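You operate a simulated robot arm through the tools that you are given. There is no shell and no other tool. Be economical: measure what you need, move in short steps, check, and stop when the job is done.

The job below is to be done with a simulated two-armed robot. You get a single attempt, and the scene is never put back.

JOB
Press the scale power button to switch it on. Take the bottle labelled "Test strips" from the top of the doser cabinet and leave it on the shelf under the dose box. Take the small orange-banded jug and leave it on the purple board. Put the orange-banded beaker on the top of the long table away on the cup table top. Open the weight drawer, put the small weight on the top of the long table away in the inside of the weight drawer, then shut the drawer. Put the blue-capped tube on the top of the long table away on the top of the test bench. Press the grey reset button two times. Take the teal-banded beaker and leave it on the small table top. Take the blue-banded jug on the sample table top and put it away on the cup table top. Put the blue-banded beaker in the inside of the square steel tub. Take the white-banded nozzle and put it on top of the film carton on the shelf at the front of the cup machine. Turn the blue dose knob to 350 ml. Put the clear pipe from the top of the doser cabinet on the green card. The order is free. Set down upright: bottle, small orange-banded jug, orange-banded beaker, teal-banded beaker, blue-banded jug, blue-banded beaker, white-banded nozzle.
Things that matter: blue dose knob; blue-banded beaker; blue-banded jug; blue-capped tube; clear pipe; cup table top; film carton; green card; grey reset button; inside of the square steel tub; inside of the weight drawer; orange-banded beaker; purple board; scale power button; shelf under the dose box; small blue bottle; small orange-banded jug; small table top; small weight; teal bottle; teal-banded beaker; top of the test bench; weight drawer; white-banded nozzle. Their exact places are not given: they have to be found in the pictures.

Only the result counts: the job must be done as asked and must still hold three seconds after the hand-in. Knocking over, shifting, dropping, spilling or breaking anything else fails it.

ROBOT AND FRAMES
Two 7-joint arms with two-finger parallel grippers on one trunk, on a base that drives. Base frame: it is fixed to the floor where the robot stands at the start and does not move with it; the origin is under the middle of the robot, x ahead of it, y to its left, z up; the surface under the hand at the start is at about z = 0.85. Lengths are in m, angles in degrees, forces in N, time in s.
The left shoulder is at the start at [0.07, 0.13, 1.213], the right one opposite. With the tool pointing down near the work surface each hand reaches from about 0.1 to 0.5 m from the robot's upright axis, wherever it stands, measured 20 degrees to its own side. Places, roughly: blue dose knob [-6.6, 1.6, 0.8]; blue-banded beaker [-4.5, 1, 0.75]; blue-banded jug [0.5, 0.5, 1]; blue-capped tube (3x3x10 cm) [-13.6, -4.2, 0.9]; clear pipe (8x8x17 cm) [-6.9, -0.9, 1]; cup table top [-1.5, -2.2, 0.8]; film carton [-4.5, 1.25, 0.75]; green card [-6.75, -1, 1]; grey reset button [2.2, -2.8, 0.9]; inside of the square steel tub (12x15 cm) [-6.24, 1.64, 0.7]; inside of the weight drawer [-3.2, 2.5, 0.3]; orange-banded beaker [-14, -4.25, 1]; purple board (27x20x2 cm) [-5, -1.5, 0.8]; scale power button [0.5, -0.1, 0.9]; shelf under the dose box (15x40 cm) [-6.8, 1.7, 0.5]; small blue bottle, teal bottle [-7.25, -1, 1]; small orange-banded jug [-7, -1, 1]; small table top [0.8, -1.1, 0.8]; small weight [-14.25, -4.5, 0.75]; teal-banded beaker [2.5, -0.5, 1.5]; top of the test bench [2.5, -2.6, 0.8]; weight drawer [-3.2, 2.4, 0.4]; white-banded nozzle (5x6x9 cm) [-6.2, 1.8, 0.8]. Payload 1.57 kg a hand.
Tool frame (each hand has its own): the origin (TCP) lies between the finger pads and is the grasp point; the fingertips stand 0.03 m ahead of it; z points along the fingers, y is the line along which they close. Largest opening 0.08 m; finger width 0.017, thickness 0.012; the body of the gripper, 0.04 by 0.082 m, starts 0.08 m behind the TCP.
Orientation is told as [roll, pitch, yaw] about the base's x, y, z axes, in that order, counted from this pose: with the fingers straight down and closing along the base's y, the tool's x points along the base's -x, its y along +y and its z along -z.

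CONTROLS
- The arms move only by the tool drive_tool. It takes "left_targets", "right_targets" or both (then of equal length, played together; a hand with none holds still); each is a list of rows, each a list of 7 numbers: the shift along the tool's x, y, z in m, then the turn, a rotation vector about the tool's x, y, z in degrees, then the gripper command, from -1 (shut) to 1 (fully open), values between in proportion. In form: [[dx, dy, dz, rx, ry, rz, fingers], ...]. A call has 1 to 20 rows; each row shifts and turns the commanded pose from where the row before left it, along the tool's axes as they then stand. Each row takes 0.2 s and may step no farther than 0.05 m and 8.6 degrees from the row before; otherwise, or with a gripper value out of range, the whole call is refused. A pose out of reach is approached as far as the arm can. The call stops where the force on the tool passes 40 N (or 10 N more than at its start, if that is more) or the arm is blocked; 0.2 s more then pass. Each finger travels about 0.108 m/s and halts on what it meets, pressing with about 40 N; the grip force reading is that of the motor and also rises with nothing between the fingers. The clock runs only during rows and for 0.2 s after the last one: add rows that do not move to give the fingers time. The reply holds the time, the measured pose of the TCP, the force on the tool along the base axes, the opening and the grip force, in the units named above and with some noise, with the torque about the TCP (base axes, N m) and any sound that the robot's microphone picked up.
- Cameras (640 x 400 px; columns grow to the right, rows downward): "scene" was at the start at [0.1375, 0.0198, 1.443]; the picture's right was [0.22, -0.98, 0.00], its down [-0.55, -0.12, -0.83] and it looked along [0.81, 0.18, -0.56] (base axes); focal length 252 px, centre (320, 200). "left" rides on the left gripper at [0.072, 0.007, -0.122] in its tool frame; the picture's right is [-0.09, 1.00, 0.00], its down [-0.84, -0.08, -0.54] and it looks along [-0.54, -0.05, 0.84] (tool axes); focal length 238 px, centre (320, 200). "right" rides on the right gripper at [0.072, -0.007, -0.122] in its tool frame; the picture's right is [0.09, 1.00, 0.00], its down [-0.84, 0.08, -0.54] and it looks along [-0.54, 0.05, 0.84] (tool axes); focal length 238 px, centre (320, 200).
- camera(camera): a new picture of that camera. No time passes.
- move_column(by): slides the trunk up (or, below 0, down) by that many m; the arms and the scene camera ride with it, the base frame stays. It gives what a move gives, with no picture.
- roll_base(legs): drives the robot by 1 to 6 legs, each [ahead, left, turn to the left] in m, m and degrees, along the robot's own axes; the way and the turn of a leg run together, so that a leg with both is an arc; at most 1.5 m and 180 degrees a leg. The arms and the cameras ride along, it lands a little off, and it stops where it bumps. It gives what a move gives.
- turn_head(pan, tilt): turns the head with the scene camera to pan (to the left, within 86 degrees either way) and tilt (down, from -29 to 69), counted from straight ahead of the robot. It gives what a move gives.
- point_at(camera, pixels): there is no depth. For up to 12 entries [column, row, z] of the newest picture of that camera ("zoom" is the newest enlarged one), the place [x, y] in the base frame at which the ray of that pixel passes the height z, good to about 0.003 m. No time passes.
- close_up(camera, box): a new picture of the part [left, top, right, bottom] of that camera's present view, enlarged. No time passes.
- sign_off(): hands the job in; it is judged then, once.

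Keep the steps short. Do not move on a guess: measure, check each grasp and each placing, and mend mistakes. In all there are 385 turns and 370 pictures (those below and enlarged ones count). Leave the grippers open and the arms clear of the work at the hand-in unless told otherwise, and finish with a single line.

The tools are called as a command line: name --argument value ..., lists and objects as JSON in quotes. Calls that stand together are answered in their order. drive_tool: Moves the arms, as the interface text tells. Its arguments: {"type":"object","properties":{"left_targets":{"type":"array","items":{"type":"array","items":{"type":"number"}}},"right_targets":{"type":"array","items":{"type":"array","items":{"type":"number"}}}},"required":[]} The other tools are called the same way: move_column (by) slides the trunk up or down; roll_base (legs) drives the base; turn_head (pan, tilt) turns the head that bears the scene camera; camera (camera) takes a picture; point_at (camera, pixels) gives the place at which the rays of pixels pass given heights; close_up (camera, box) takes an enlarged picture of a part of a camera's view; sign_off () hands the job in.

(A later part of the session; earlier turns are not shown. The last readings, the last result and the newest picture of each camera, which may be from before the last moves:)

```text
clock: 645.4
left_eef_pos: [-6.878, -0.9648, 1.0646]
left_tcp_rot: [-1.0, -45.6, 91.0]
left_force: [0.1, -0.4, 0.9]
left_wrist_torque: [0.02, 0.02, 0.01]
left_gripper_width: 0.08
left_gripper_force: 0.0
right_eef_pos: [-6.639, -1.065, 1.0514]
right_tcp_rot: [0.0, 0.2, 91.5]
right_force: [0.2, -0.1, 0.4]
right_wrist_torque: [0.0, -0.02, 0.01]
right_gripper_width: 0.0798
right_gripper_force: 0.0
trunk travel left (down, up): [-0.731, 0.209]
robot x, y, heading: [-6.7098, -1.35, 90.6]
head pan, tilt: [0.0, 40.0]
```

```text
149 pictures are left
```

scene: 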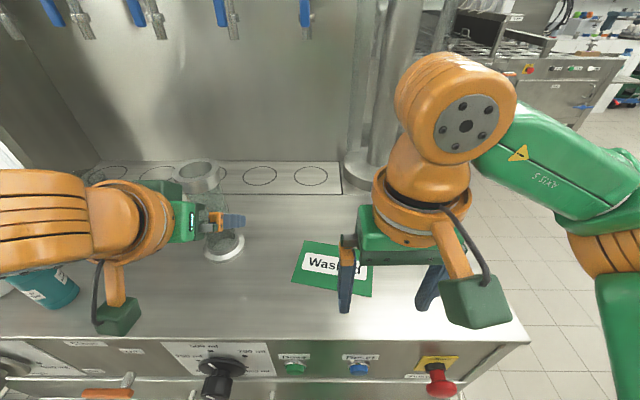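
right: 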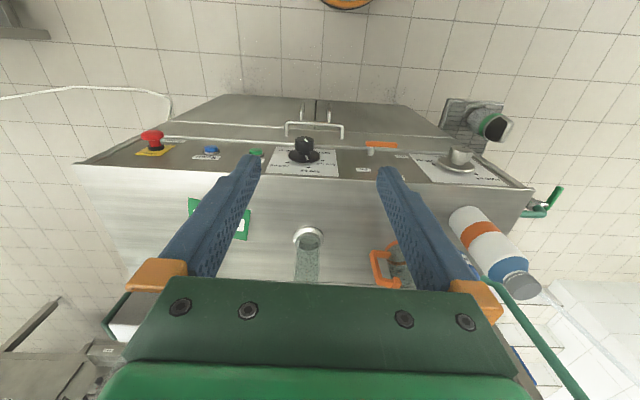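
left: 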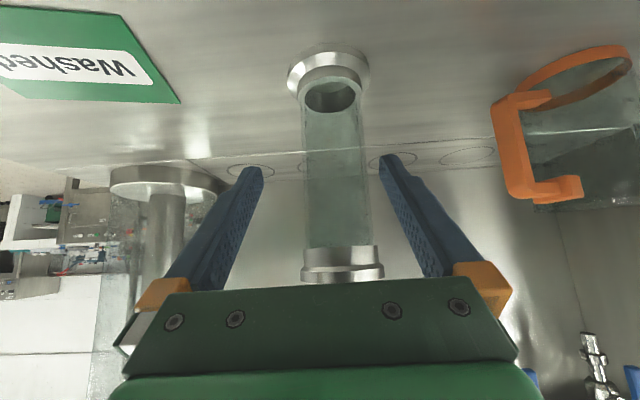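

Aligned within 1 cm. Shift 7 mm and advance along the fingers.

drive_tool --left_targets '[[0, 0.007, 0.02, 0, 0, 0, 1], [0, 0, 0.03, 0, 0, 0, 1], [0, 0, 0.03, 0, 0, 0, 1], [0, 0, 0.02, 0, 0, 0, 1], [0, 0, 0, 0, 0, 0, 1]]'

camera --camera "left"

close_up --camera "scene" --box '[110, 130, 320, 300]'

```text
clock: 646.6
left_eef_pos: [-6.8821, -0.8935, 0.9941]
left_tcp_rot: [-1.1, -45.5, 91.1]
left_force: [-0.3, 0.1, -1.7]
left_wrist_torque: [0.08, -0.02, 0.01]
left_gripper_width: 0.0803
left_gripper_force: 0.0
right_eef_pos: [-6.6372, -1.0652, 1.0505]
right_tcp_rot: [0.2, 0.3, 91.6]
right_force: [0.3, -0.1, -0.5]
right_wrist_torque: [0.04, -0.01, 0.03]
right_gripper_width: 0.08
right_gripper_force: 0.1
trunk travel left (down, up): [-0.731, 0.209]
robot x, y, heading: [-6.7117, -1.3502, 90.2]
head pan, tilt: [0.0, 40.0]
```

```text
148 pictures are left
```

left: 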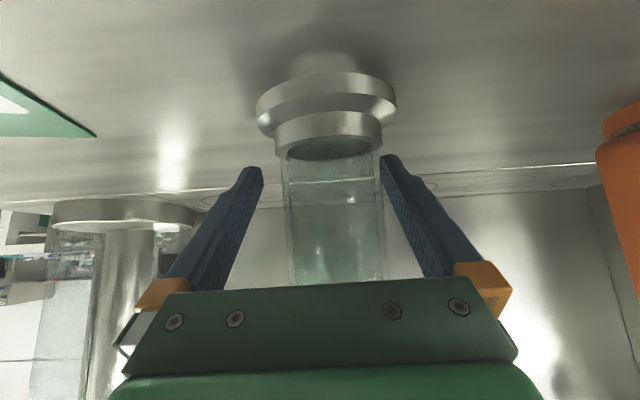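

```text
2.35 times, centred on (215, 215) of scene
```

zoom: 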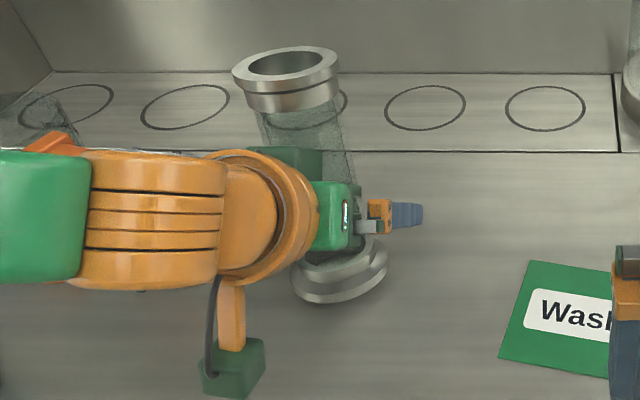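

drive_tool --left_targets '[[0, 0.006, 0, 0, 0, 0, 1], [0, 0, 0.015, 0, 0, 0, 1], [0, 0, 0, 0, 0, 0, 0.3], [0, 0, 0, 0, 0, 0, -1], [0, 0, 0, 0, 0, 0, -1], [0, 0, 0, 0, 0, 0, -1]]'

camera --camera "left"

```text
clock: 648.0
left_eef_pos: [-6.8882, -0.8836, 0.9828]
left_tcp_rot: [-1.1, -45.5, 91.0]
left_force: [-0.6, 0.9, 0.8]
left_wrist_torque: [0.11, -0.11, 0.04]
left_gripper_width: 0.0591
left_gripper_force: 39.9
right_eef_pos: [-6.6383, -1.064, 1.0503]
right_tcp_rot: [0.1, 0.2, 91.6]
right_force: [-0.3, -1.2, 1.2]
right_wrist_torque: [-0.02, -0.03, -0.03]
right_gripper_width: 0.0799
right_gripper_force: 0.1
trunk travel left (down, up): [-0.731, 0.209]
robot x, y, heading: [-6.7115, -1.3449, 90.2]
head pan, tilt: [0.0, 40.0]
```

```text
146 pictures are left
```

left: 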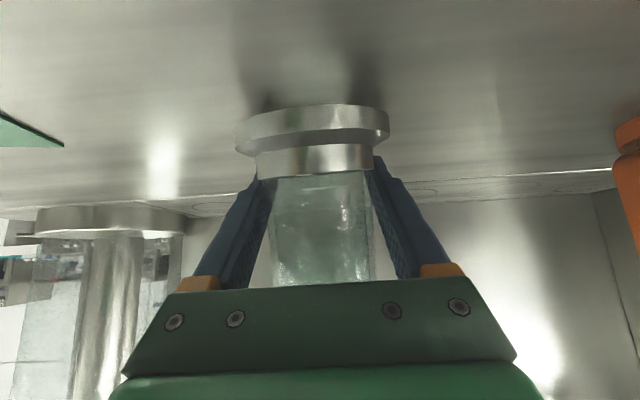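

Gripped (59 mm). Lift 6 cm, then shift the base right 0.22 m so the pipe is above the card.

drive_tool --left_targets '[[-0.02, 0, -0.02, 0, 0, 0, -1], [-0.022, 0, -0.022, 0, 0, 0, -1], [0, 0, 0, 0, 0, 0, -1]]'

roll_base --legs '[[-0.04, -0.22, 0]]'

camera --camera "left"

camera --camera "scene"

```text
clock: 648.8
left_eef_pos: [-6.8901, -0.8848, 1.0421]
left_tcp_rot: [-1.0, -45.5, 91.1]
left_force: [0.3, 0.0, -3.4]
left_wrist_torque: [0.02, 0.01, -0.01]
left_gripper_width: 0.059
left_gripper_force: 39.7
right_eef_pos: [-6.6388, -1.0639, 1.0504]
right_tcp_rot: [0.0, 0.2, 91.5]
right_force: [-0.2, 0.6, 0.2]
right_wrist_torque: [-0.03, -0.01, 0.02]
right_gripper_width: 0.0802
right_gripper_force: 0.0
trunk travel left (down, up): [-0.731, 0.209]
robot x, y, heading: [-6.7125, -1.3503, 90.2]
head pan, tilt: [0.0, 40.0]
```

```text
clock: 650.5
left_eef_pos: [-6.6751, -0.9213, 1.0419]
left_tcp_rot: [-1.2, -45.4, 91.2]
left_force: [-0.8, 0.0, -3.2]
left_wrist_torque: [0.07, 0.0, -0.02]
left_gripper_width: 0.0589
left_gripper_force: 40.3
right_eef_pos: [-6.4247, -1.1019, 1.0502]
right_tcp_rot: [-0.1, 0.3, 91.7]
right_force: [-0.1, -0.2, 0.4]
right_wrist_torque: [-0.02, -0.03, -0.01]
right_gripper_width: 0.08
right_gripper_force: 0.0
trunk travel left (down, up): [-0.731, 0.209]
robot x, y, heading: [-6.494, -1.386, 90.4]
head pan, tilt: [0.0, 40.0]
```

```text
145 pictures are left
```

left: 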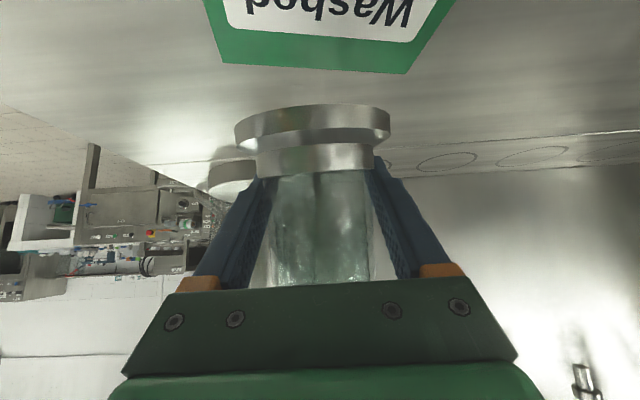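

```text
144 pictures are left
```

scene: 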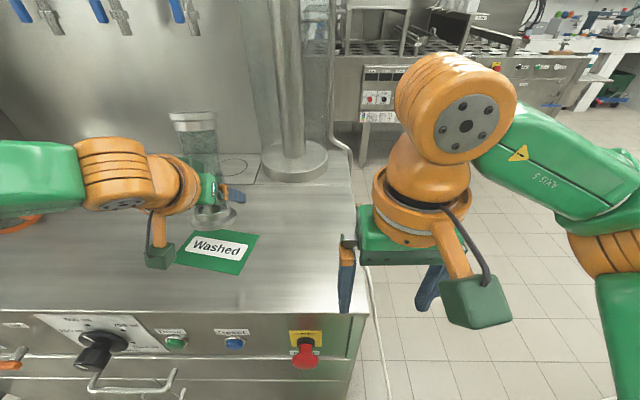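

point_at --camera "scene" --pixels '[[190, 231, 0.92], [259, 235, 0.92], [238, 275, 0.92], [174, 263, 0.92], [216, 224, 0.98]]'

point_at --camera "left" --pixels '[[222, 62, 0.92], [408, 72, 0.92], [205, 5, 0.92], [453, 3, 0.92]]'

```text
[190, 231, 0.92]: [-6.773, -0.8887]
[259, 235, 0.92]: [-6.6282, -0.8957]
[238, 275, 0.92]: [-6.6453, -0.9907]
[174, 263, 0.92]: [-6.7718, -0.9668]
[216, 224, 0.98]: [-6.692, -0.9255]
```

```text
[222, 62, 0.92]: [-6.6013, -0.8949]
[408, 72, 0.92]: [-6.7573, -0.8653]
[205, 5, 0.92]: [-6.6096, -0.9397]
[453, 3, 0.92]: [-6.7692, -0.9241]
```

Card centre ≈ (-6.686,-0.928) from the wrist view. Adjust 1 cm and lower.

drive_tool --left_targets '[[0.005, 0.01, -0.005, 0, 0, 0, -1], [0.014, 0, 0.014, 0, 0, 0, -1], [0.014, 0, 0.014, 0, 0, 0, -1], [0.006, 0, 0.006, 0, 0, 0, -1], [0.003, 0, 0.003, 0, 0, 0, -1], [0.002, 0, 0.002, 0, 0, 0, -1], [0, 0, 0, 0, 0, 0, -1]]'

close_up --camera "scene" --box '[140, 90, 300, 300]'

```text
clock: 652.1
left_eef_pos: [-6.6833, -0.929, 0.9869]
left_tcp_rot: [-1.1, -45.4, 91.1]
left_force: [-0.6, 0.1, -3.0]
left_wrist_torque: [0.03, 0.01, -0.02]
left_gripper_width: 0.0587
left_gripper_force: 40.6
right_eef_pos: [-6.4225, -1.1009, 1.0513]
right_tcp_rot: [0.1, 0.3, 91.7]
right_force: [0.1, 0.9, -0.1]
right_wrist_torque: [-0.01, 0.0, 0.02]
right_gripper_width: 0.0798
right_gripper_force: 0.0
trunk travel left (down, up): [-0.731, 0.209]
robot x, y, heading: [-6.4935, -1.3893, 90.4]
head pan, tilt: [0.0, 40.0]
```

```text
1.90 times, centred on (220, 195) of scene
```

zoom: 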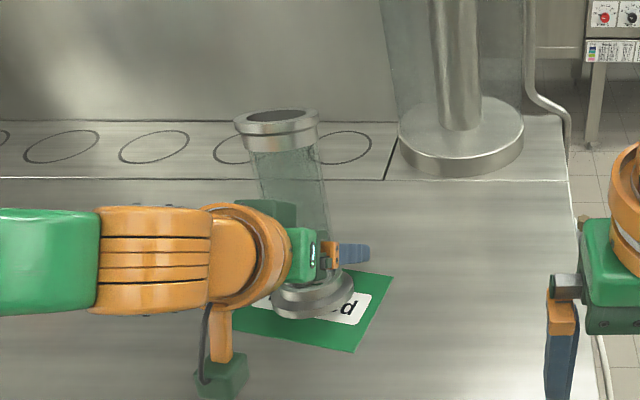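

drive_tool --left_targets '[[0.0015, 0, 0.0015, 0, 0, 0, -1], [0.0015, 0, 0.0015, 0, 0, 0, -1], [0.001, 0, 0.001, 0, 0, 0, -1], [0.001, 0, 0.001, 0, 0, 0, -1], [0, 0, 0, 0, 0, 0, -1]]'

```text
clock: 653.3
left_eef_pos: [-6.6817, -0.9313, 0.984]
left_tcp_rot: [-1.0, -45.8, 91.0]
left_force: [-0.8, 6.1, 27.9]
left_wrist_torque: [0.48, -0.92, 0.18]
left_gripper_width: 0.0591
left_gripper_force: 39.9
right_eef_pos: [-6.4221, -1.1051, 1.0508]
right_tcp_rot: [0.2, 0.1, 91.7]
right_force: [0.3, -0.3, 0.9]
right_wrist_torque: [-0.04, 0.02, -0.05]
right_gripper_width: 0.0799
right_gripper_force: 0.0
trunk travel left (down, up): [-0.731, 0.209]
robot x, y, heading: [-6.498, -1.3896, 90.4]
head pan, tilt: [0.0, 40.0]
```

Contact. Ease, release and back out along the fingers.

drive_tool --left_targets '[[-0.0015, 0, -0.0015, 0, 0, 0, -1], [0, 0, 0, 0, 0, 0, -0.3], [0, 0, 0, 0, 0, 0, 0.5], [0, 0, 0, 0, 0, 0, 1], [0, 0, 0, 0, 0, 0, 1], [0, 0, -0.03, 0, 0, 0, 1], [0, 0, -0.04, 0, 0, 0, 1], [0, 0, -0.04, 0, 0, 0, 1], [0, 0, -0.04, 0, 0, 0, 1], [0.01, 0, -0.04, 0, 0, 0, 1]]'

camera --camera "scene"

camera --camera "left"

```text
clock: 655.5
left_eef_pos: [-6.6851, -1.0721, 1.1083]
left_tcp_rot: [-1.0, -45.5, 91.0]
left_force: [0.2, 0.0, 0.2]
left_wrist_torque: [0.03, -0.04, -0.03]
left_gripper_width: 0.0799
left_gripper_force: 0.0
right_eef_pos: [-6.4216, -1.1036, 1.0503]
right_tcp_rot: [0.1, 0.1, 91.6]
right_force: [-0.6, -0.9, 0.3]
right_wrist_torque: [0.01, -0.01, 0.02]
right_gripper_width: 0.0799
right_gripper_force: 0.1
trunk travel left (down, up): [-0.731, 0.209]
robot x, y, heading: [-6.4935, -1.3896, 90.1]
head pan, tilt: [0.0, 40.0]
```

```text
142 pictures are left
```

scene: 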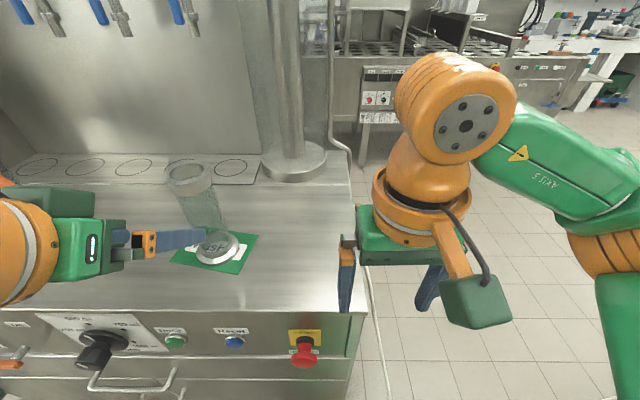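

```text
141 pictures are left
```

left: 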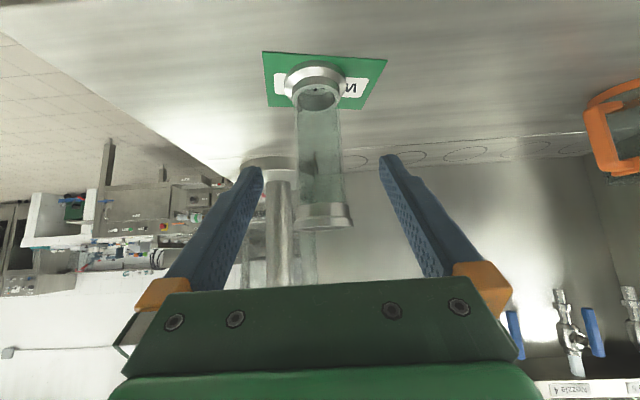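

Pipe stands on the card. Now reorient the left hand: up, pitch to vertical, yaw +90 for the jug handle.

drive_tool --left_targets '[[-0.03, 0, -0.035, 0, 0, 0, 1], [-0.03, 0, -0.035, 0, 0, 0, 1], [-0.02, 0, -0.035, 0, 0, 0, 1], [0, 0, 0, 0, 7.6, 0, 1], [0, 0, 0, 0, 7.6, 0, 1], [0, 0, 0, 0, 7.6, 0, 1], [0, 0, 0, 0, 7.6, 0, 1], [0, 0, 0, 0, 7.6, 0, 1], [0, 0, 0, 0, 7.6, 0, 1], [0, 0, 0, 0, 0, -8.1, 1], [0, 0, 0, 0, 0, -8.1, 1], [0, 0, 0, 0, 0, -8.1, 1], [0, 0, 0, 0, 0, -8.1, 1], [0, 0, 0, 0, 0, -8.1, 1], [0, 0, 0, 0, 0, -8.1, 1], [0, 0, 0, 0, 0, -8.1, 1], [0, 0, 0, 0, 0, -8.1, 1], [0, 0, 0, 0, 0, -8.1, 1], [0, 0, 0, 0, 0, -8.1, 1], [0, 0, 0, 0, 0, -8.1, 1]]'

roll_base --legs '[[-0.03, 0.28, 0], [0.1, 0, 0]]'

camera --camera "left"

camera --camera "scene"

```text
clock: 659.7
left_eef_pos: [-6.6971, -1.1086, 1.1691]
left_tcp_rot: [0.1, 0.8, 179.6]
left_force: [-0.3, -0.5, -0.2]
left_wrist_torque: [0.0, -0.01, 0.01]
left_gripper_width: 0.0801
left_gripper_force: 0.1
left hand out of reach, approached as far as the arm can: row 7, 8, 9
right_eef_pos: [-6.4222, -1.1022, 1.0501]
right_tcp_rot: [0.0, 0.2, 91.7]
right_force: [0.0, 0.3, -0.4]
right_wrist_torque: [0.01, 0.0, 0.01]
right_gripper_width: 0.0801
right_gripper_force: 0.0
trunk travel left (down, up): [-0.731, 0.209]
robot x, y, heading: [-6.4922, -1.3861, 90.5]
head pan, tilt: [0.0, 40.0]
```

```text
clock: 662.4
left_eef_pos: [-6.9769, -1.0453, 1.1706]
left_tcp_rot: [0.0, 0.7, 179.6]
left_force: [0.5, -0.5, -0.2]
left_wrist_torque: [0.0, 0.0, -0.03]
left_gripper_width: 0.08
left_gripper_force: 0.1
right_eef_pos: [-6.7022, -1.0387, 1.0517]
right_tcp_rot: [0.1, 0.2, 91.8]
right_force: [-0.7, 0.2, 0.3]
right_wrist_torque: [-0.02, 0.0, 0.0]
right_gripper_width: 0.0801
right_gripper_force: 0.1
trunk travel left (down, up): [-0.731, 0.209]
robot x, y, heading: [-6.7757, -1.3201, 90.6]
head pan, tilt: [0.0, 40.0]
```

```text
140 pictures are left
```

left: 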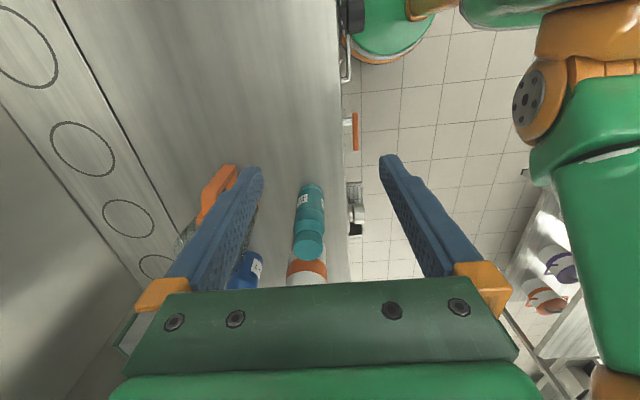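

```text
139 pictures are left
```

scene: 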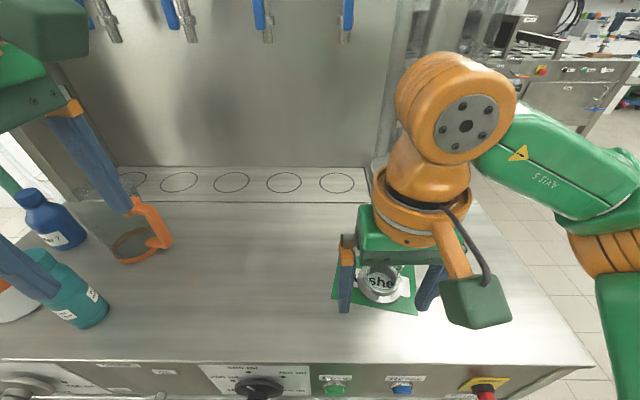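

Raise the right hand clear of the pipe, then inspect the jug handle.

drive_tool --right_targets '[[0.02, 0, -0.04, 0, 0, 0, 1], [0.02, 0, -0.04, 0, 0, 0, 1], [0.02, 0, -0.04, 0, 0, 0, 1], [0, 0, -0.04, 0, 0, 0, 1]]'

turn_head --pan 25 --tilt 45

camera --camera "scene"

close_up --camera "scene" --box '[180, 120, 360, 260]'

```text
clock: 663.4
left_eef_pos: [-6.9769, -1.0443, 1.17]
left_tcp_rot: [-0.1, 0.8, 179.5]
left_force: [0.0, -0.1, -0.2]
left_wrist_torque: [0.03, 0.0, -0.01]
left_gripper_width: 0.0802
left_gripper_force: 0.0
right_eef_pos: [-6.7013, -1.0947, 1.1993]
right_tcp_rot: [0.2, 0.1, 92.0]
right_force: [0.2, -0.1, 0.0]
right_wrist_torque: [0.02, 0.01, -0.02]
right_gripper_width: 0.0799
right_gripper_force: 0.2
right hand out of reach, approached as far as the arm can: row 4
trunk travel left (down, up): [-0.731, 0.209]
robot x, y, heading: [-6.7748, -1.3231, 90.3]
head pan, tilt: [0.0, 40.0]
```

```text
clock: 664.3
left_eef_pos: [-6.9762, -1.043, 1.1689]
left_tcp_rot: [0.1, 0.7, 179.5]
left_force: [-0.3, -0.3, -0.1]
left_wrist_torque: [0.02, 0.02, -0.01]
left_gripper_width: 0.08
left_gripper_force: 0.1
right_eef_pos: [-6.6985, -1.0937, 1.197]
right_tcp_rot: [0.1, 0.3, 91.8]
right_force: [-0.7, 0.2, 0.3]
right_wrist_torque: [-0.02, 0.0, -0.03]
right_gripper_width: 0.0801
right_gripper_force: 0.1
trunk travel left (down, up): [-0.731, 0.209]
robot x, y, heading: [-6.7712, -1.3222, 90.5]
head pan, tilt: [25.0, 45.0]
```

```text
138 pictures are left
```

scene: 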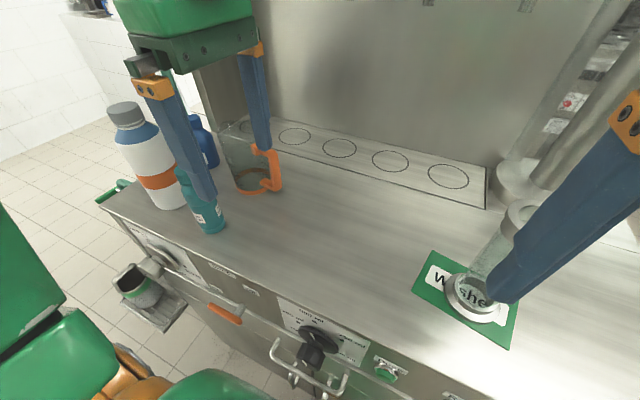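

```text
2.86 times, centred on (270, 190) of scene
```

zoom: 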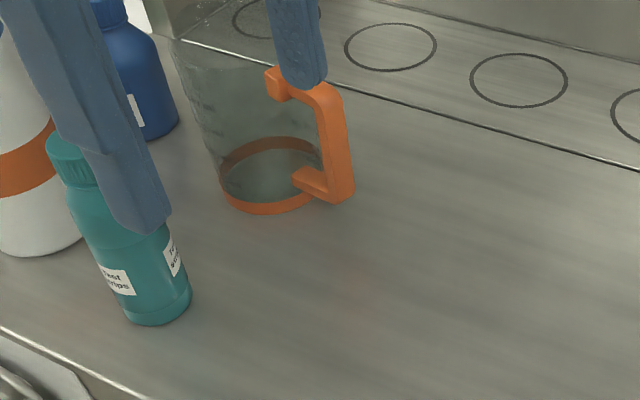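

point_at --camera "scene" --pixels '[[275.2, 154, 0.99], [275.2, 154, 1.02], [278, 187, 0.94], [252, 181, 0.92], [234.7, 181, 0.925], [270, 181, 0.925], [256, 149, 1.0], [209, 228, 0.92], [176, 158, 1.05]]'

drive_tool --left_targets '[[0, -0.035, -0.01, 0, 0, 0, 1], [0, -0.035, 0, 0, 0, 0, 1], [0, 0, 0, 0, 0, 0, 1]]'

camera --camera "left"

```text
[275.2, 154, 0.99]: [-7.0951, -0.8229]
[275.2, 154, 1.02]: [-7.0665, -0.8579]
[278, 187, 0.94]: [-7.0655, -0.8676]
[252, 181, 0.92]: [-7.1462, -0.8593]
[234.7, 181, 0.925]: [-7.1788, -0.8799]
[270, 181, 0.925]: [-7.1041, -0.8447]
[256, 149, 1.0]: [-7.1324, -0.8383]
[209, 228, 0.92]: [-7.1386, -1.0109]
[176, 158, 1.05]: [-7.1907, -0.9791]
```

```text
clock: 665.1
left_eef_pos: [-6.984, -0.9895, 1.1476]
left_tcp_rot: [-0.1, 0.8, 179.5]
left_force: [0.2, 0.4, -0.2]
left_wrist_torque: [0.02, -0.02, 0.01]
left_gripper_width: 0.0803
left_gripper_force: 0.1
left hand out of reach, approached as far as the arm can: row 1, 2
right_eef_pos: [-6.7, -1.0932, 1.197]
right_tcp_rot: [0.1, 0.2, 91.9]
right_force: [0.6, -0.7, -0.6]
right_wrist_torque: [-0.01, 0.03, 0.0]
right_gripper_width: 0.08
right_gripper_force: 0.2
trunk travel left (down, up): [-0.731, 0.209]
robot x, y, heading: [-6.7737, -1.3206, 90.1]
head pan, tilt: [25.0, 45.0]
```

```text
136 pictures are left
```

left: 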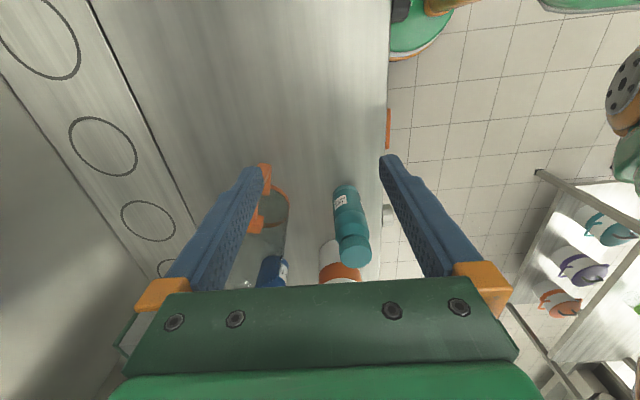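

move_column --by 0.1

drive_tool --left_targets '[[0, 0, 0.04, 0, 0, 0, 1], [0, -0.03, 0.035, 0, 0, 0, 1], [-0.02, -0.035, 0.02, 0, 0, 0, 1], [-0.025, -0.035, 0.02, 0, 0, 0, 1], [-0.025, -0.027, 0.02, 0, 0, 0, 1], [-0.018, 0, 0.02, 0, 0, 0, 1], [0, 0, 0, 0, 0, 0, 1]]'

camera --camera "left"

```text
clock: 666.4
left_eef_pos: [-6.9837, -0.9893, 1.2472]
left_tcp_rot: [-0.1, 0.7, 179.6]
left_force: [-0.5, -0.8, 0.1]
left_wrist_torque: [-0.01, 0.03, -0.02]
left_gripper_width: 0.0799
left_gripper_force: 0.0
right_eef_pos: [-6.6993, -1.0927, 1.2974]
right_tcp_rot: [0.1, 0.2, 91.9]
right_force: [-0.3, -0.8, 0.6]
right_wrist_torque: [0.04, -0.02, 0.0]
right_gripper_width: 0.0798
right_gripper_force: 0.1
trunk travel left (down, up): [-0.831, 0.109]
robot x, y, heading: [-6.7742, -1.3164, 90.7]
head pan, tilt: [25.0, 45.0]
```

```text
clock: 668.0
left_eef_pos: [-7.0686, -0.8765, 1.0874]
left_tcp_rot: [-0.1, 0.9, 179.6]
left_force: [0.1, -1.0, 0.6]
left_wrist_torque: [-0.04, -0.02, 0.02]
left_gripper_width: 0.0801
left_gripper_force: 0.1
left hand out of reach, approached as far as the arm can: row 5
right_eef_pos: [-6.6997, -1.093, 1.2968]
right_tcp_rot: [0.0, 0.2, 91.8]
right_force: [-0.2, -0.6, -0.2]
right_wrist_torque: [0.01, 0.02, 0.02]
right_gripper_width: 0.0802
right_gripper_force: 0.0
trunk travel left (down, up): [-0.831, 0.109]
robot x, y, heading: [-6.7768, -1.3193, 90.6]
head pan, tilt: [25.0, 45.0]
```

```text
135 pictures are left
```

left: 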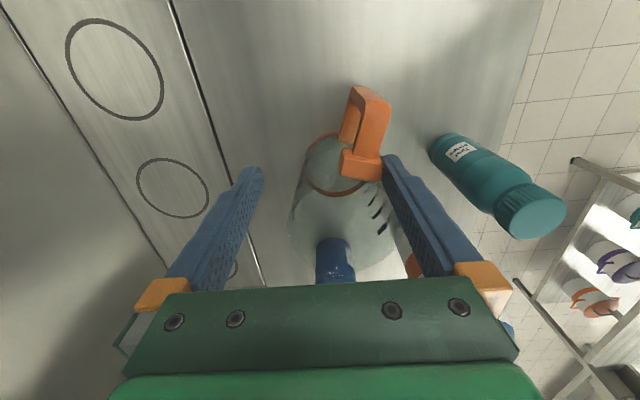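

point_at --camera "left" --pixels '[[372, 97, 1.0], [372, 97, 1.02], [365, 165, 1.0], [365, 165, 1.02], [350, 100, 0.94], [338, 190, 0.925], [335, 163, 0.925]]'

point_at --camera "scene" --pixels '[[275.2, 154, 1.0], [278, 187, 0.94]]'

close_up --camera "left" --box '[270, 70, 430, 200]'

```text
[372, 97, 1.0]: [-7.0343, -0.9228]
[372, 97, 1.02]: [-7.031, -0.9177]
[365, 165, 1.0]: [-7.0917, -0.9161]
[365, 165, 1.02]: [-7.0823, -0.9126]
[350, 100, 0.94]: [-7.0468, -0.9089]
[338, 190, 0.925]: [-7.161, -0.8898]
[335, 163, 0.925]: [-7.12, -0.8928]
```

```text
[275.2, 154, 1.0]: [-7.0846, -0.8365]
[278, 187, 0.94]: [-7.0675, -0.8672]
```

```text
3.08 times, centred on (350, 135) of left
```

zoom: 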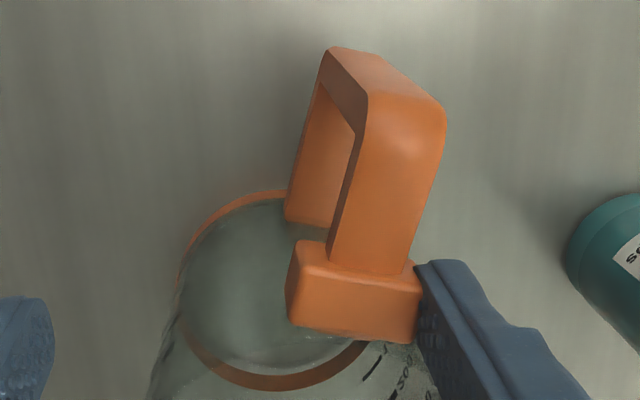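

The wrist view shows the handle bar near (-7.045,-0.917), turned about -10°. Align: rotate 10°, shift, and check.

drive_tool --left_targets '[[0.01, 0.02, 0, 0, 0, 5, 1], [0.01, 0.02, 0, 0, 0, 5, 1], [0, 0, 0, 0, 0, 0, 1]]'

camera --camera "left"

```text
clock: 668.8
left_eef_pos: [-7.0509, -0.9164, 1.0891]
left_tcp_rot: [-0.1, 0.8, 169.5]
left_force: [-0.8, 0.5, -0.2]
left_wrist_torque: [0.0, -0.04, -0.02]
left_gripper_width: 0.0798
left_gripper_force: 0.0
right_eef_pos: [-6.7003, -1.0915, 1.2974]
right_tcp_rot: [0.1, 0.3, 91.8]
right_force: [0.8, -0.1, -0.2]
right_wrist_torque: [0.02, -0.02, 0.02]
right_gripper_width: 0.08
right_gripper_force: 0.0
trunk travel left (down, up): [-0.831, 0.109]
robot x, y, heading: [-6.7732, -1.3205, 90.4]
head pan, tilt: [25.0, 45.0]
```

```text
133 pictures are left
```

left: 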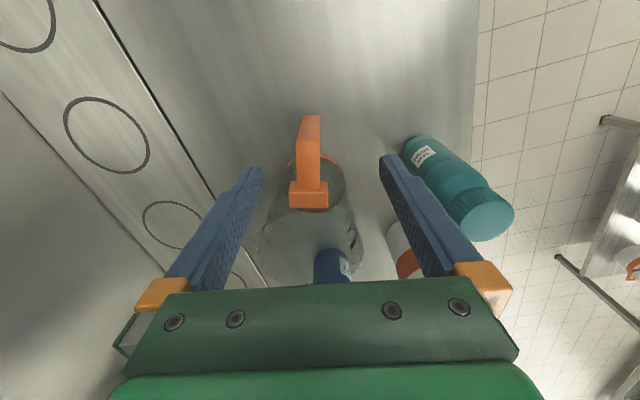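

point_at --camera "left" --pixels '[[420, 148, 0.925], [487, 218, 1.05], [311, 118, 1.01], [308, 205, 1.0], [390, 240, 1.0]]'

```text
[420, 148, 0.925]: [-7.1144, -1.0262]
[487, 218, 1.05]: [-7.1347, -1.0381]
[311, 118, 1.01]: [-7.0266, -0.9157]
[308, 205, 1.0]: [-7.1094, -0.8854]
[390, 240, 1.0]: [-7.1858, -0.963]
```

Aligned. Shift 8 mm and descend.

drive_tool --left_targets '[[0.004, -0.008, 0.03, 0, 0, 0, 1], [0, 0, 0.03, 0, 0, 0, 1], [0, 0, 0.025, 0, 0, 0, 1], [0, 0, 0.015, 0, 0, 0, 1], [0, 0, 0, 0, 0, 0, 1]]'

camera --camera "left"

```text
clock: 670.2
left_eef_pos: [-7.0414, -0.9118, 0.9937]
left_tcp_rot: [-1.2, 0.4, 169.4]
left_force: [0.5, 1.2, 33.9]
left_wrist_torque: [0.0, 1.35, -0.07]
left_gripper_width: 0.08
left_gripper_force: 0.0
right_eef_pos: [-6.6959, -1.1004, 1.2986]
right_tcp_rot: [0.3, -0.1, 91.7]
right_force: [0.3, 0.4, 0.4]
right_wrist_torque: [-0.03, -0.07, 0.01]
right_gripper_width: 0.08
right_gripper_force: 0.0
trunk travel left (down, up): [-0.831, 0.109]
robot x, y, heading: [-6.773, -1.3194, 90.6]
head pan, tilt: [25.0, 45.0]
stopped in row 5 (left hand): the force on the tool passed its limit at 44 N (the readings are from after the stop); the commanded pose is now the measured one
```

```text
132 pictures are left
```

left: 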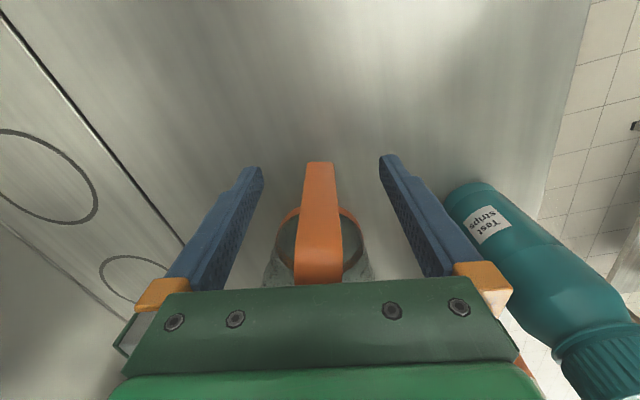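

The gripper body touches the jug rim; raise 6 mm, shift 8 mm outward and close.

drive_tool --left_targets '[[0, 0, -0.006, 0, 0, 0, 1], [0.008, 0, 0, 0, 0, 0, 1], [0, 0, 0, 0, 0, 0, 0.2], [0, 0, 0, 0, 0, 0, -1], [0, 0, 0, 0, 0, 0, -1], [0, 0, 0, 0, 0, 0, -1]]'

camera --camera "left"

close_up --camera "scene" --box '[160, 70, 360, 250]'

```text
clock: 671.6
left_eef_pos: [-7.0353, -0.9093, 0.995]
left_tcp_rot: [-0.6, 0.7, 169.6]
left_force: [-0.8, 2.2, 6.7]
left_wrist_torque: [0.14, 0.27, -0.13]
left_gripper_width: 0.0144
left_gripper_force: 30.7
right_eef_pos: [-6.699, -1.0944, 1.2977]
right_tcp_rot: [0.3, 0.1, 91.7]
right_force: [1.3, -0.4, 0.5]
right_wrist_torque: [-0.02, -0.02, -0.02]
right_gripper_width: 0.0801
right_gripper_force: 0.0
trunk travel left (down, up): [-0.831, 0.109]
robot x, y, heading: [-6.7675, -1.3196, 90.6]
head pan, tilt: [25.0, 45.0]
```

```text
131 pictures are left
```

left: 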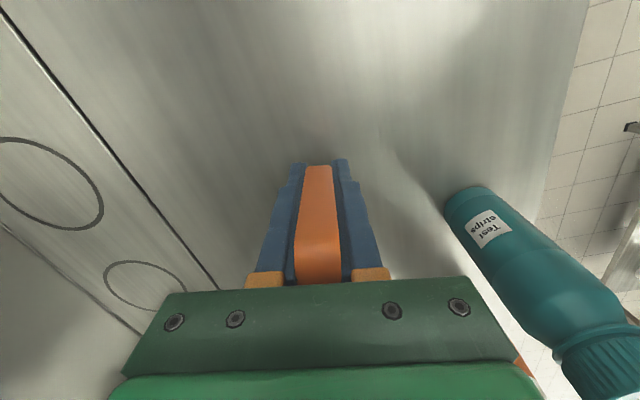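

```text
2.22 times, centred on (260, 160) of scene
```

zoom: 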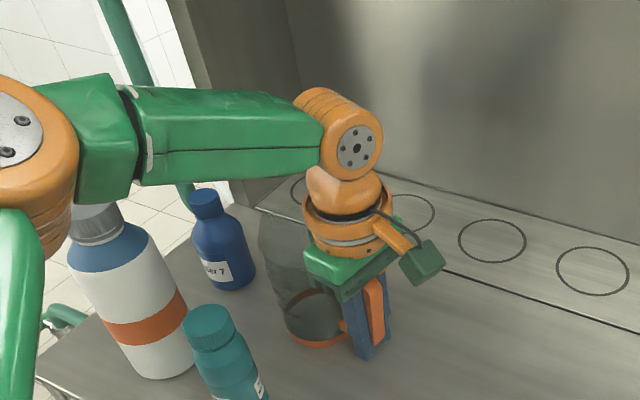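

Gripped the handle (14 mm). Lift with the column.

move_column --by 0.1

close_up --camera "scene" --box '[160, 70, 360, 250]'

```text
clock: 672.9
left_eef_pos: [-7.0352, -0.9091, 1.094]
left_tcp_rot: [-0.5, 0.7, 169.5]
left_force: [-0.9, 0.0, -0.5]
left_wrist_torque: [-0.02, -0.03, -0.02]
left_gripper_width: 0.0145
left_gripper_force: 30.9
right_eef_pos: [-6.7004, -1.0927, 1.399]
right_tcp_rot: [0.1, 0.2, 91.7]
right_force: [0.6, -0.3, -0.3]
right_wrist_torque: [0.0, 0.01, 0.01]
right_gripper_width: 0.0799
right_gripper_force: 0.1
trunk travel left (down, up): [-0.931, 0.009]
robot x, y, heading: [-6.7744, -1.3207, 90.7]
head pan, tilt: [25.0, 45.0]
```

```text
2.22 times, centred on (260, 160) of scene
```

zoom: 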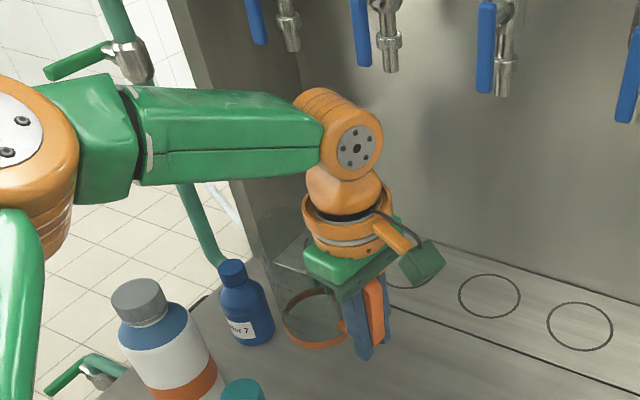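

Lifted. Strafe right 0.17 to avoid the bottles, then back away.

roll_base --legs '[[0, -0.17, 0], [-0.6, 0, 0]]'

turn_head --pan -40 --tilt 35

camera --camera "scene"

```text
clock: 677.4
left_eef_pos: [-6.8592, -1.5078, 1.0938]
left_tcp_rot: [-0.4, 0.7, 168.7]
left_force: [-0.2, 0.0, -1.3]
left_wrist_torque: [-0.02, -0.05, -0.01]
left_gripper_width: 0.0141
left_gripper_force: 30.8
right_eef_pos: [-6.5259, -1.6977, 1.397]
right_tcp_rot: [0.1, 0.3, 90.8]
right_force: [0.0, 1.3, -0.4]
right_wrist_torque: [0.0, 0.04, 0.01]
right_gripper_width: 0.0802
right_gripper_force: 0.0
trunk travel left (down, up): [-0.931, 0.009]
robot x, y, heading: [-6.602, -1.9282, 89.6]
head pan, tilt: [25.0, 45.0]
```

```text
clock: 678.7
left_eef_pos: [-6.8586, -1.5101, 1.0952]
left_tcp_rot: [-0.4, 0.7, 168.6]
left_force: [0.1, 0.4, -1.0]
left_wrist_torque: [-0.02, -0.08, 0.0]
left_gripper_width: 0.0143
left_gripper_force: 30.6
right_eef_pos: [-6.5267, -1.6997, 1.397]
right_tcp_rot: [0.0, 0.2, 90.9]
right_force: [0.6, 0.2, 0.1]
right_wrist_torque: [-0.01, 0.02, -0.03]
right_gripper_width: 0.0798
right_gripper_force: 0.1
trunk travel left (down, up): [-0.931, 0.009]
robot x, y, heading: [-6.6039, -1.9256, 89.3]
head pan, tilt: [-40.0, 35.0]
```

```text
128 pictures are left
```

scene: 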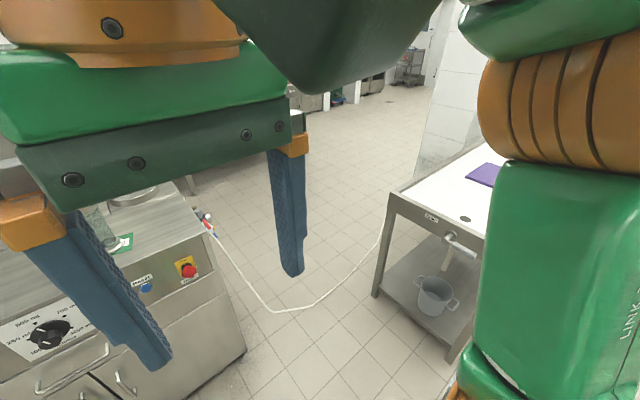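

roll_base --legs '[[-0.5, 0, 0.5], [0, -1.45, 0], [0, -0.45, 0]]'

turn_head --pan 10 --tilt 45

camera --camera "scene"

```text
clock: 691.0
left_eef_pos: [-4.9342, -2.0126, 1.0944]
left_tcp_rot: [-0.6, 0.9, 169.0]
left_force: [-0.9, -1.2, -0.7]
left_wrist_torque: [0.02, -0.08, 0.01]
left_gripper_width: 0.0145
left_gripper_force: 30.5
right_eef_pos: [-4.5985, -2.1996, 1.398]
right_tcp_rot: [0.0, 0.1, 91.0]
right_force: [0.3, 0.7, -0.3]
right_wrist_torque: [0.01, -0.03, -0.01]
right_gripper_width: 0.0802
right_gripper_force: 0.1
trunk travel left (down, up): [-0.931, 0.009]
robot x, y, heading: [-4.6701, -2.4264, 89.8]
head pan, tilt: [-40.0, 35.0]
```

```text
clock: 692.2
left_eef_pos: [-4.9319, -2.0128, 1.095]
left_tcp_rot: [-0.5, 0.8, 169.0]
left_force: [-0.5, -1.7, -0.7]
left_wrist_torque: [0.0, -0.06, 0.02]
left_gripper_width: 0.0144
left_gripper_force: 30.2
right_eef_pos: [-4.5983, -2.1996, 1.3968]
right_tcp_rot: [0.1, 0.2, 91.3]
right_force: [-0.1, -0.9, -0.2]
right_wrist_torque: [0.0, 0.01, -0.03]
right_gripper_width: 0.0798
right_gripper_force: 0.1
trunk travel left (down, up): [-0.931, 0.009]
robot x, y, heading: [-4.6748, -2.4225, 89.8]
head pan, tilt: [10.0, 45.0]
```

```text
127 pictures are left
```

scene: 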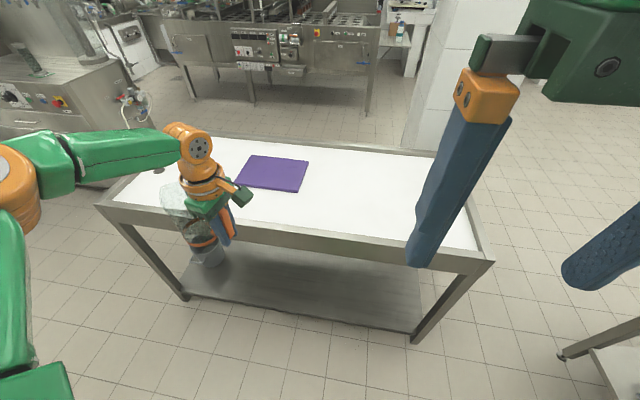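

point_at --camera "scene" --pixels '[[252, 156, 0.85], [308, 159, 0.85], [299, 191, 0.85], [237, 185, 0.85], [98, 205, 0.88], [495, 262, 0.88], [300, 238, 0.88]]'

camera --camera "left"

```text
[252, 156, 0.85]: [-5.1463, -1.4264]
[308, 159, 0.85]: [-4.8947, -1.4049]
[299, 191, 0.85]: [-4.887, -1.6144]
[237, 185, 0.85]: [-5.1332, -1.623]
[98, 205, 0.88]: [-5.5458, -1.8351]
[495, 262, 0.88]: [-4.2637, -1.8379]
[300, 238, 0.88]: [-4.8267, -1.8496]
```

```text
126 pictures are left
```

left: 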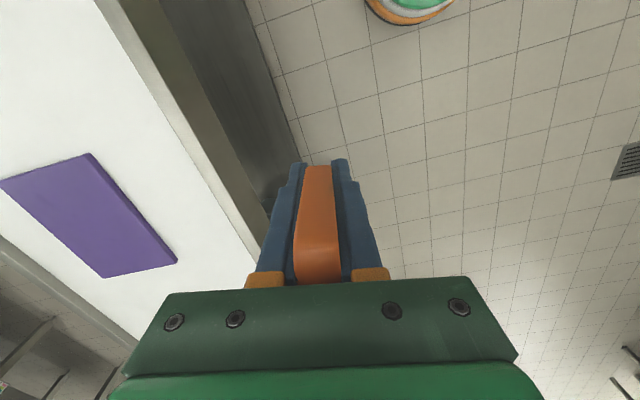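

point_at --camera "left" --pixels '[[92, 154, 0.8], [2, 184, 0.8], [105, 277, 0.8], [176, 260, 0.8], [92, 154, 0.85], [176, 260, 0.85]]'

point_at --camera "scene" --pixels '[[252, 156, 0.8], [308, 159, 0.8], [299, 191, 0.8], [237, 185, 0.8]]'

```text
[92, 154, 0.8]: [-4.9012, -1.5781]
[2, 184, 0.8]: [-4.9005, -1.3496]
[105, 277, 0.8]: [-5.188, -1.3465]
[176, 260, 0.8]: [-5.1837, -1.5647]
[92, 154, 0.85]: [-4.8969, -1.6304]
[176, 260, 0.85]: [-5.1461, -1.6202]
```

```text
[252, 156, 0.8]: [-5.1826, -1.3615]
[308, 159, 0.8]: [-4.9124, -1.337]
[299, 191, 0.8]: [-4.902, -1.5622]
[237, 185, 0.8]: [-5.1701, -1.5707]
```

Board top z≈0.82, centre (-5.035,-1.485). Rotating the hand so the jug points ahead (yaw ≈90) brings it within reach from the south. Rotate first.

drive_tool --left_targets '[[0, 0, 0, 0, 0, 7.9, -1], [0, 0, 0, 0, 0, 7.9, -1], [0, 0, 0, 0, 0, 7.9, -1], [0, 0, 0, 0, 0, 7.9, -1], [0, 0, 0, 0, 0, 7.9, -1], [0, 0, 0, 0, 0, 7.9, -1], [0, 0, 0, 0, 0, 7.9, -1], [0, 0, 0, 0, 0, 7.9, -1], [0, 0, 0, 0, 0, 7.9, -1], [0, 0, 0, 0, 0, 7.9, -1], [0, 0, 0, 0, 0, 0, -1]]'

roll_base --legs '[[0, 0.19, 0], [0.33, 0, 0]]'

camera --camera "left"

camera --camera "scene"

```text
clock: 694.6
left_eef_pos: [-4.9321, -2.0123, 1.0945]
left_tcp_rot: [-0.8, -0.4, 89.9]
left_force: [0.4, 0.0, -0.4]
left_wrist_torque: [-0.03, 0.01, -0.02]
left_gripper_width: 0.0144
left_gripper_force: 30.6
right_eef_pos: [-4.5982, -2.2, 1.3975]
right_tcp_rot: [0.0, 0.2, 91.3]
right_force: [1.3, -0.4, 0.2]
right_wrist_torque: [0.04, 0.0, -0.01]
right_gripper_width: 0.08
right_gripper_force: 0.0
trunk travel left (down, up): [-0.931, 0.009]
robot x, y, heading: [-4.6774, -2.4246, 89.9]
head pan, tilt: [10.0, 45.0]
```

```text
clock: 697.9
left_eef_pos: [-5.1213, -1.685, 1.0969]
left_tcp_rot: [-0.8, -0.5, 89.8]
left_force: [-0.2, 0.3, -0.9]
left_wrist_torque: [-0.03, -0.01, -0.01]
left_gripper_width: 0.0146
left_gripper_force: 30.8
right_eef_pos: [-4.7869, -1.8731, 1.3983]
right_tcp_rot: [0.1, 0.2, 91.1]
right_force: [0.1, -0.7, -0.9]
right_wrist_torque: [0.05, -0.01, 0.0]
right_gripper_width: 0.0797
right_gripper_force: 0.1
trunk travel left (down, up): [-0.931, 0.009]
robot x, y, heading: [-4.8623, -2.0985, 89.8]
head pan, tilt: [10.0, 45.0]
```

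```text
125 pictures are left
```

left: 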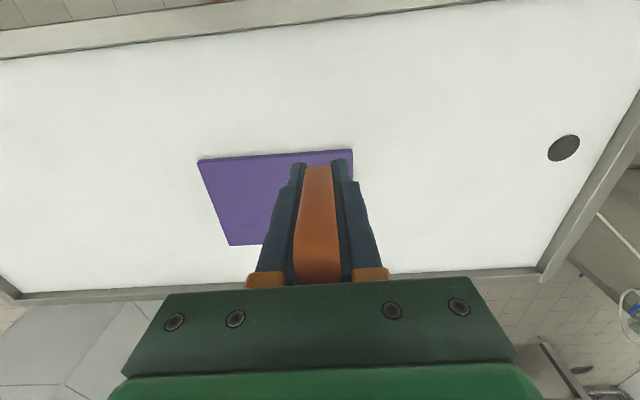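

```text
124 pictures are left
```

scene: 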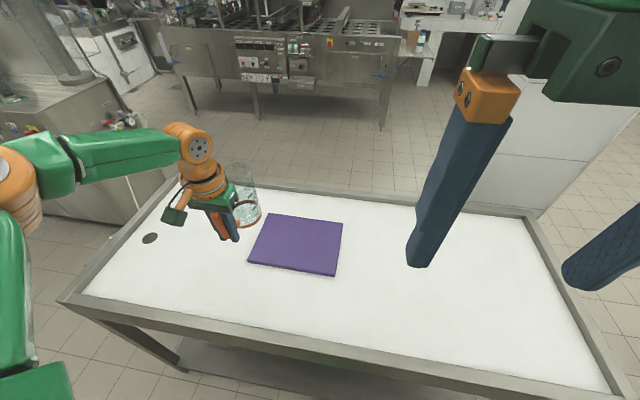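

point_at --camera "left" --pixels '[[199, 160, 0.82], [352, 150, 0.82], [230, 245, 0.82]]'

drive_tool --left_targets '[[-0.02, -0.028, 0.01, 0, 0, 0, -1], [-0.02, -0.028, 0.01, 0, 0, 0, -1], [-0.02, -0.027, 0.01, 0, 0, 0, -1], [-0.025, 0, 0.01, 0, 0, 0, -1], [0, 0, 0, 0, 0, 0, -1]]'

move_column --by -0.12

camera --camera "scene"

camera --camera "left"

```text
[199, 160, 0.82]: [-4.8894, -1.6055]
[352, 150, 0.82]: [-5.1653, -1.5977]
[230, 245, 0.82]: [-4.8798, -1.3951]
```

```text
clock: 699.1
left_eef_pos: [-5.0682, -1.6662, 1.081]
left_tcp_rot: [-0.7, -0.4, 89.9]
left_force: [1.0, -0.3, -0.9]
left_wrist_torque: [-0.03, -0.01, 0.03]
left_gripper_width: 0.0145
left_gripper_force: 30.9
left hand out of reach, approached as far as the arm can: row 2, 3, 4
right_eef_pos: [-4.786, -1.8697, 1.3974]
right_tcp_rot: [0.1, 0.4, 91.0]
right_force: [0.3, 0.0, -0.3]
right_wrist_torque: [-0.03, -0.01, -0.02]
right_gripper_width: 0.0799
right_gripper_force: 0.2
trunk travel left (down, up): [-0.931, 0.009]
robot x, y, heading: [-4.8623, -2.0991, 89.8]
head pan, tilt: [10.0, 45.0]
```

```text
clock: 700.6
left_eef_pos: [-5.0681, -1.6676, 0.9618]
left_tcp_rot: [-0.8, -0.5, 89.8]
left_force: [-0.2, 0.2, -0.6]
left_wrist_torque: [-0.05, 0.0, 0.0]
left_gripper_width: 0.0142
left_gripper_force: 30.6
right_eef_pos: [-4.7882, -1.87, 1.2781]
right_tcp_rot: [0.1, 0.2, 91.1]
right_force: [-0.3, 0.4, -0.1]
right_wrist_torque: [0.0, 0.01, 0.04]
right_gripper_width: 0.08
right_gripper_force: 0.0
trunk travel left (down, up): [-0.811, 0.129]
robot x, y, heading: [-4.8608, -2.0961, 89.6]
head pan, tilt: [10.0, 45.0]
```

```text
123 pictures are left
```

scene: 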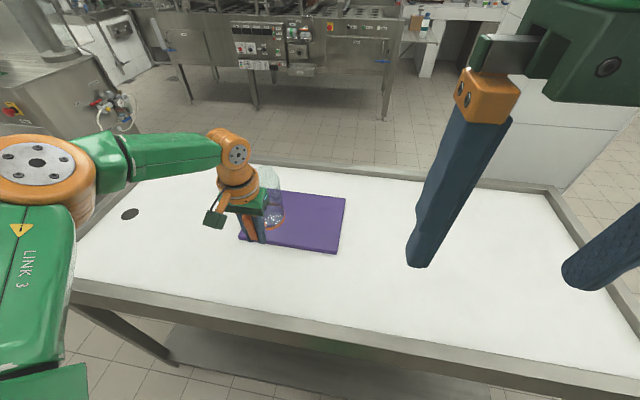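

```text
122 pictures are left
```

left: 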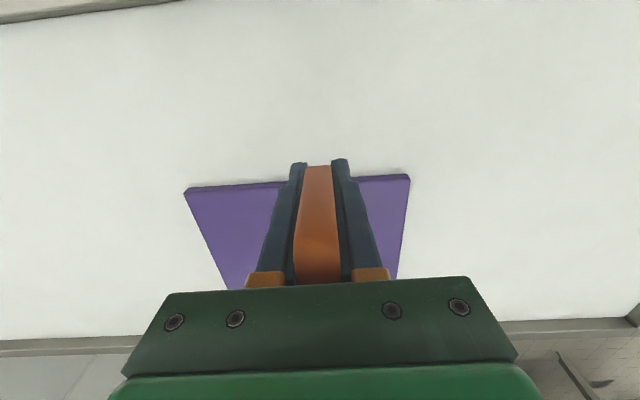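

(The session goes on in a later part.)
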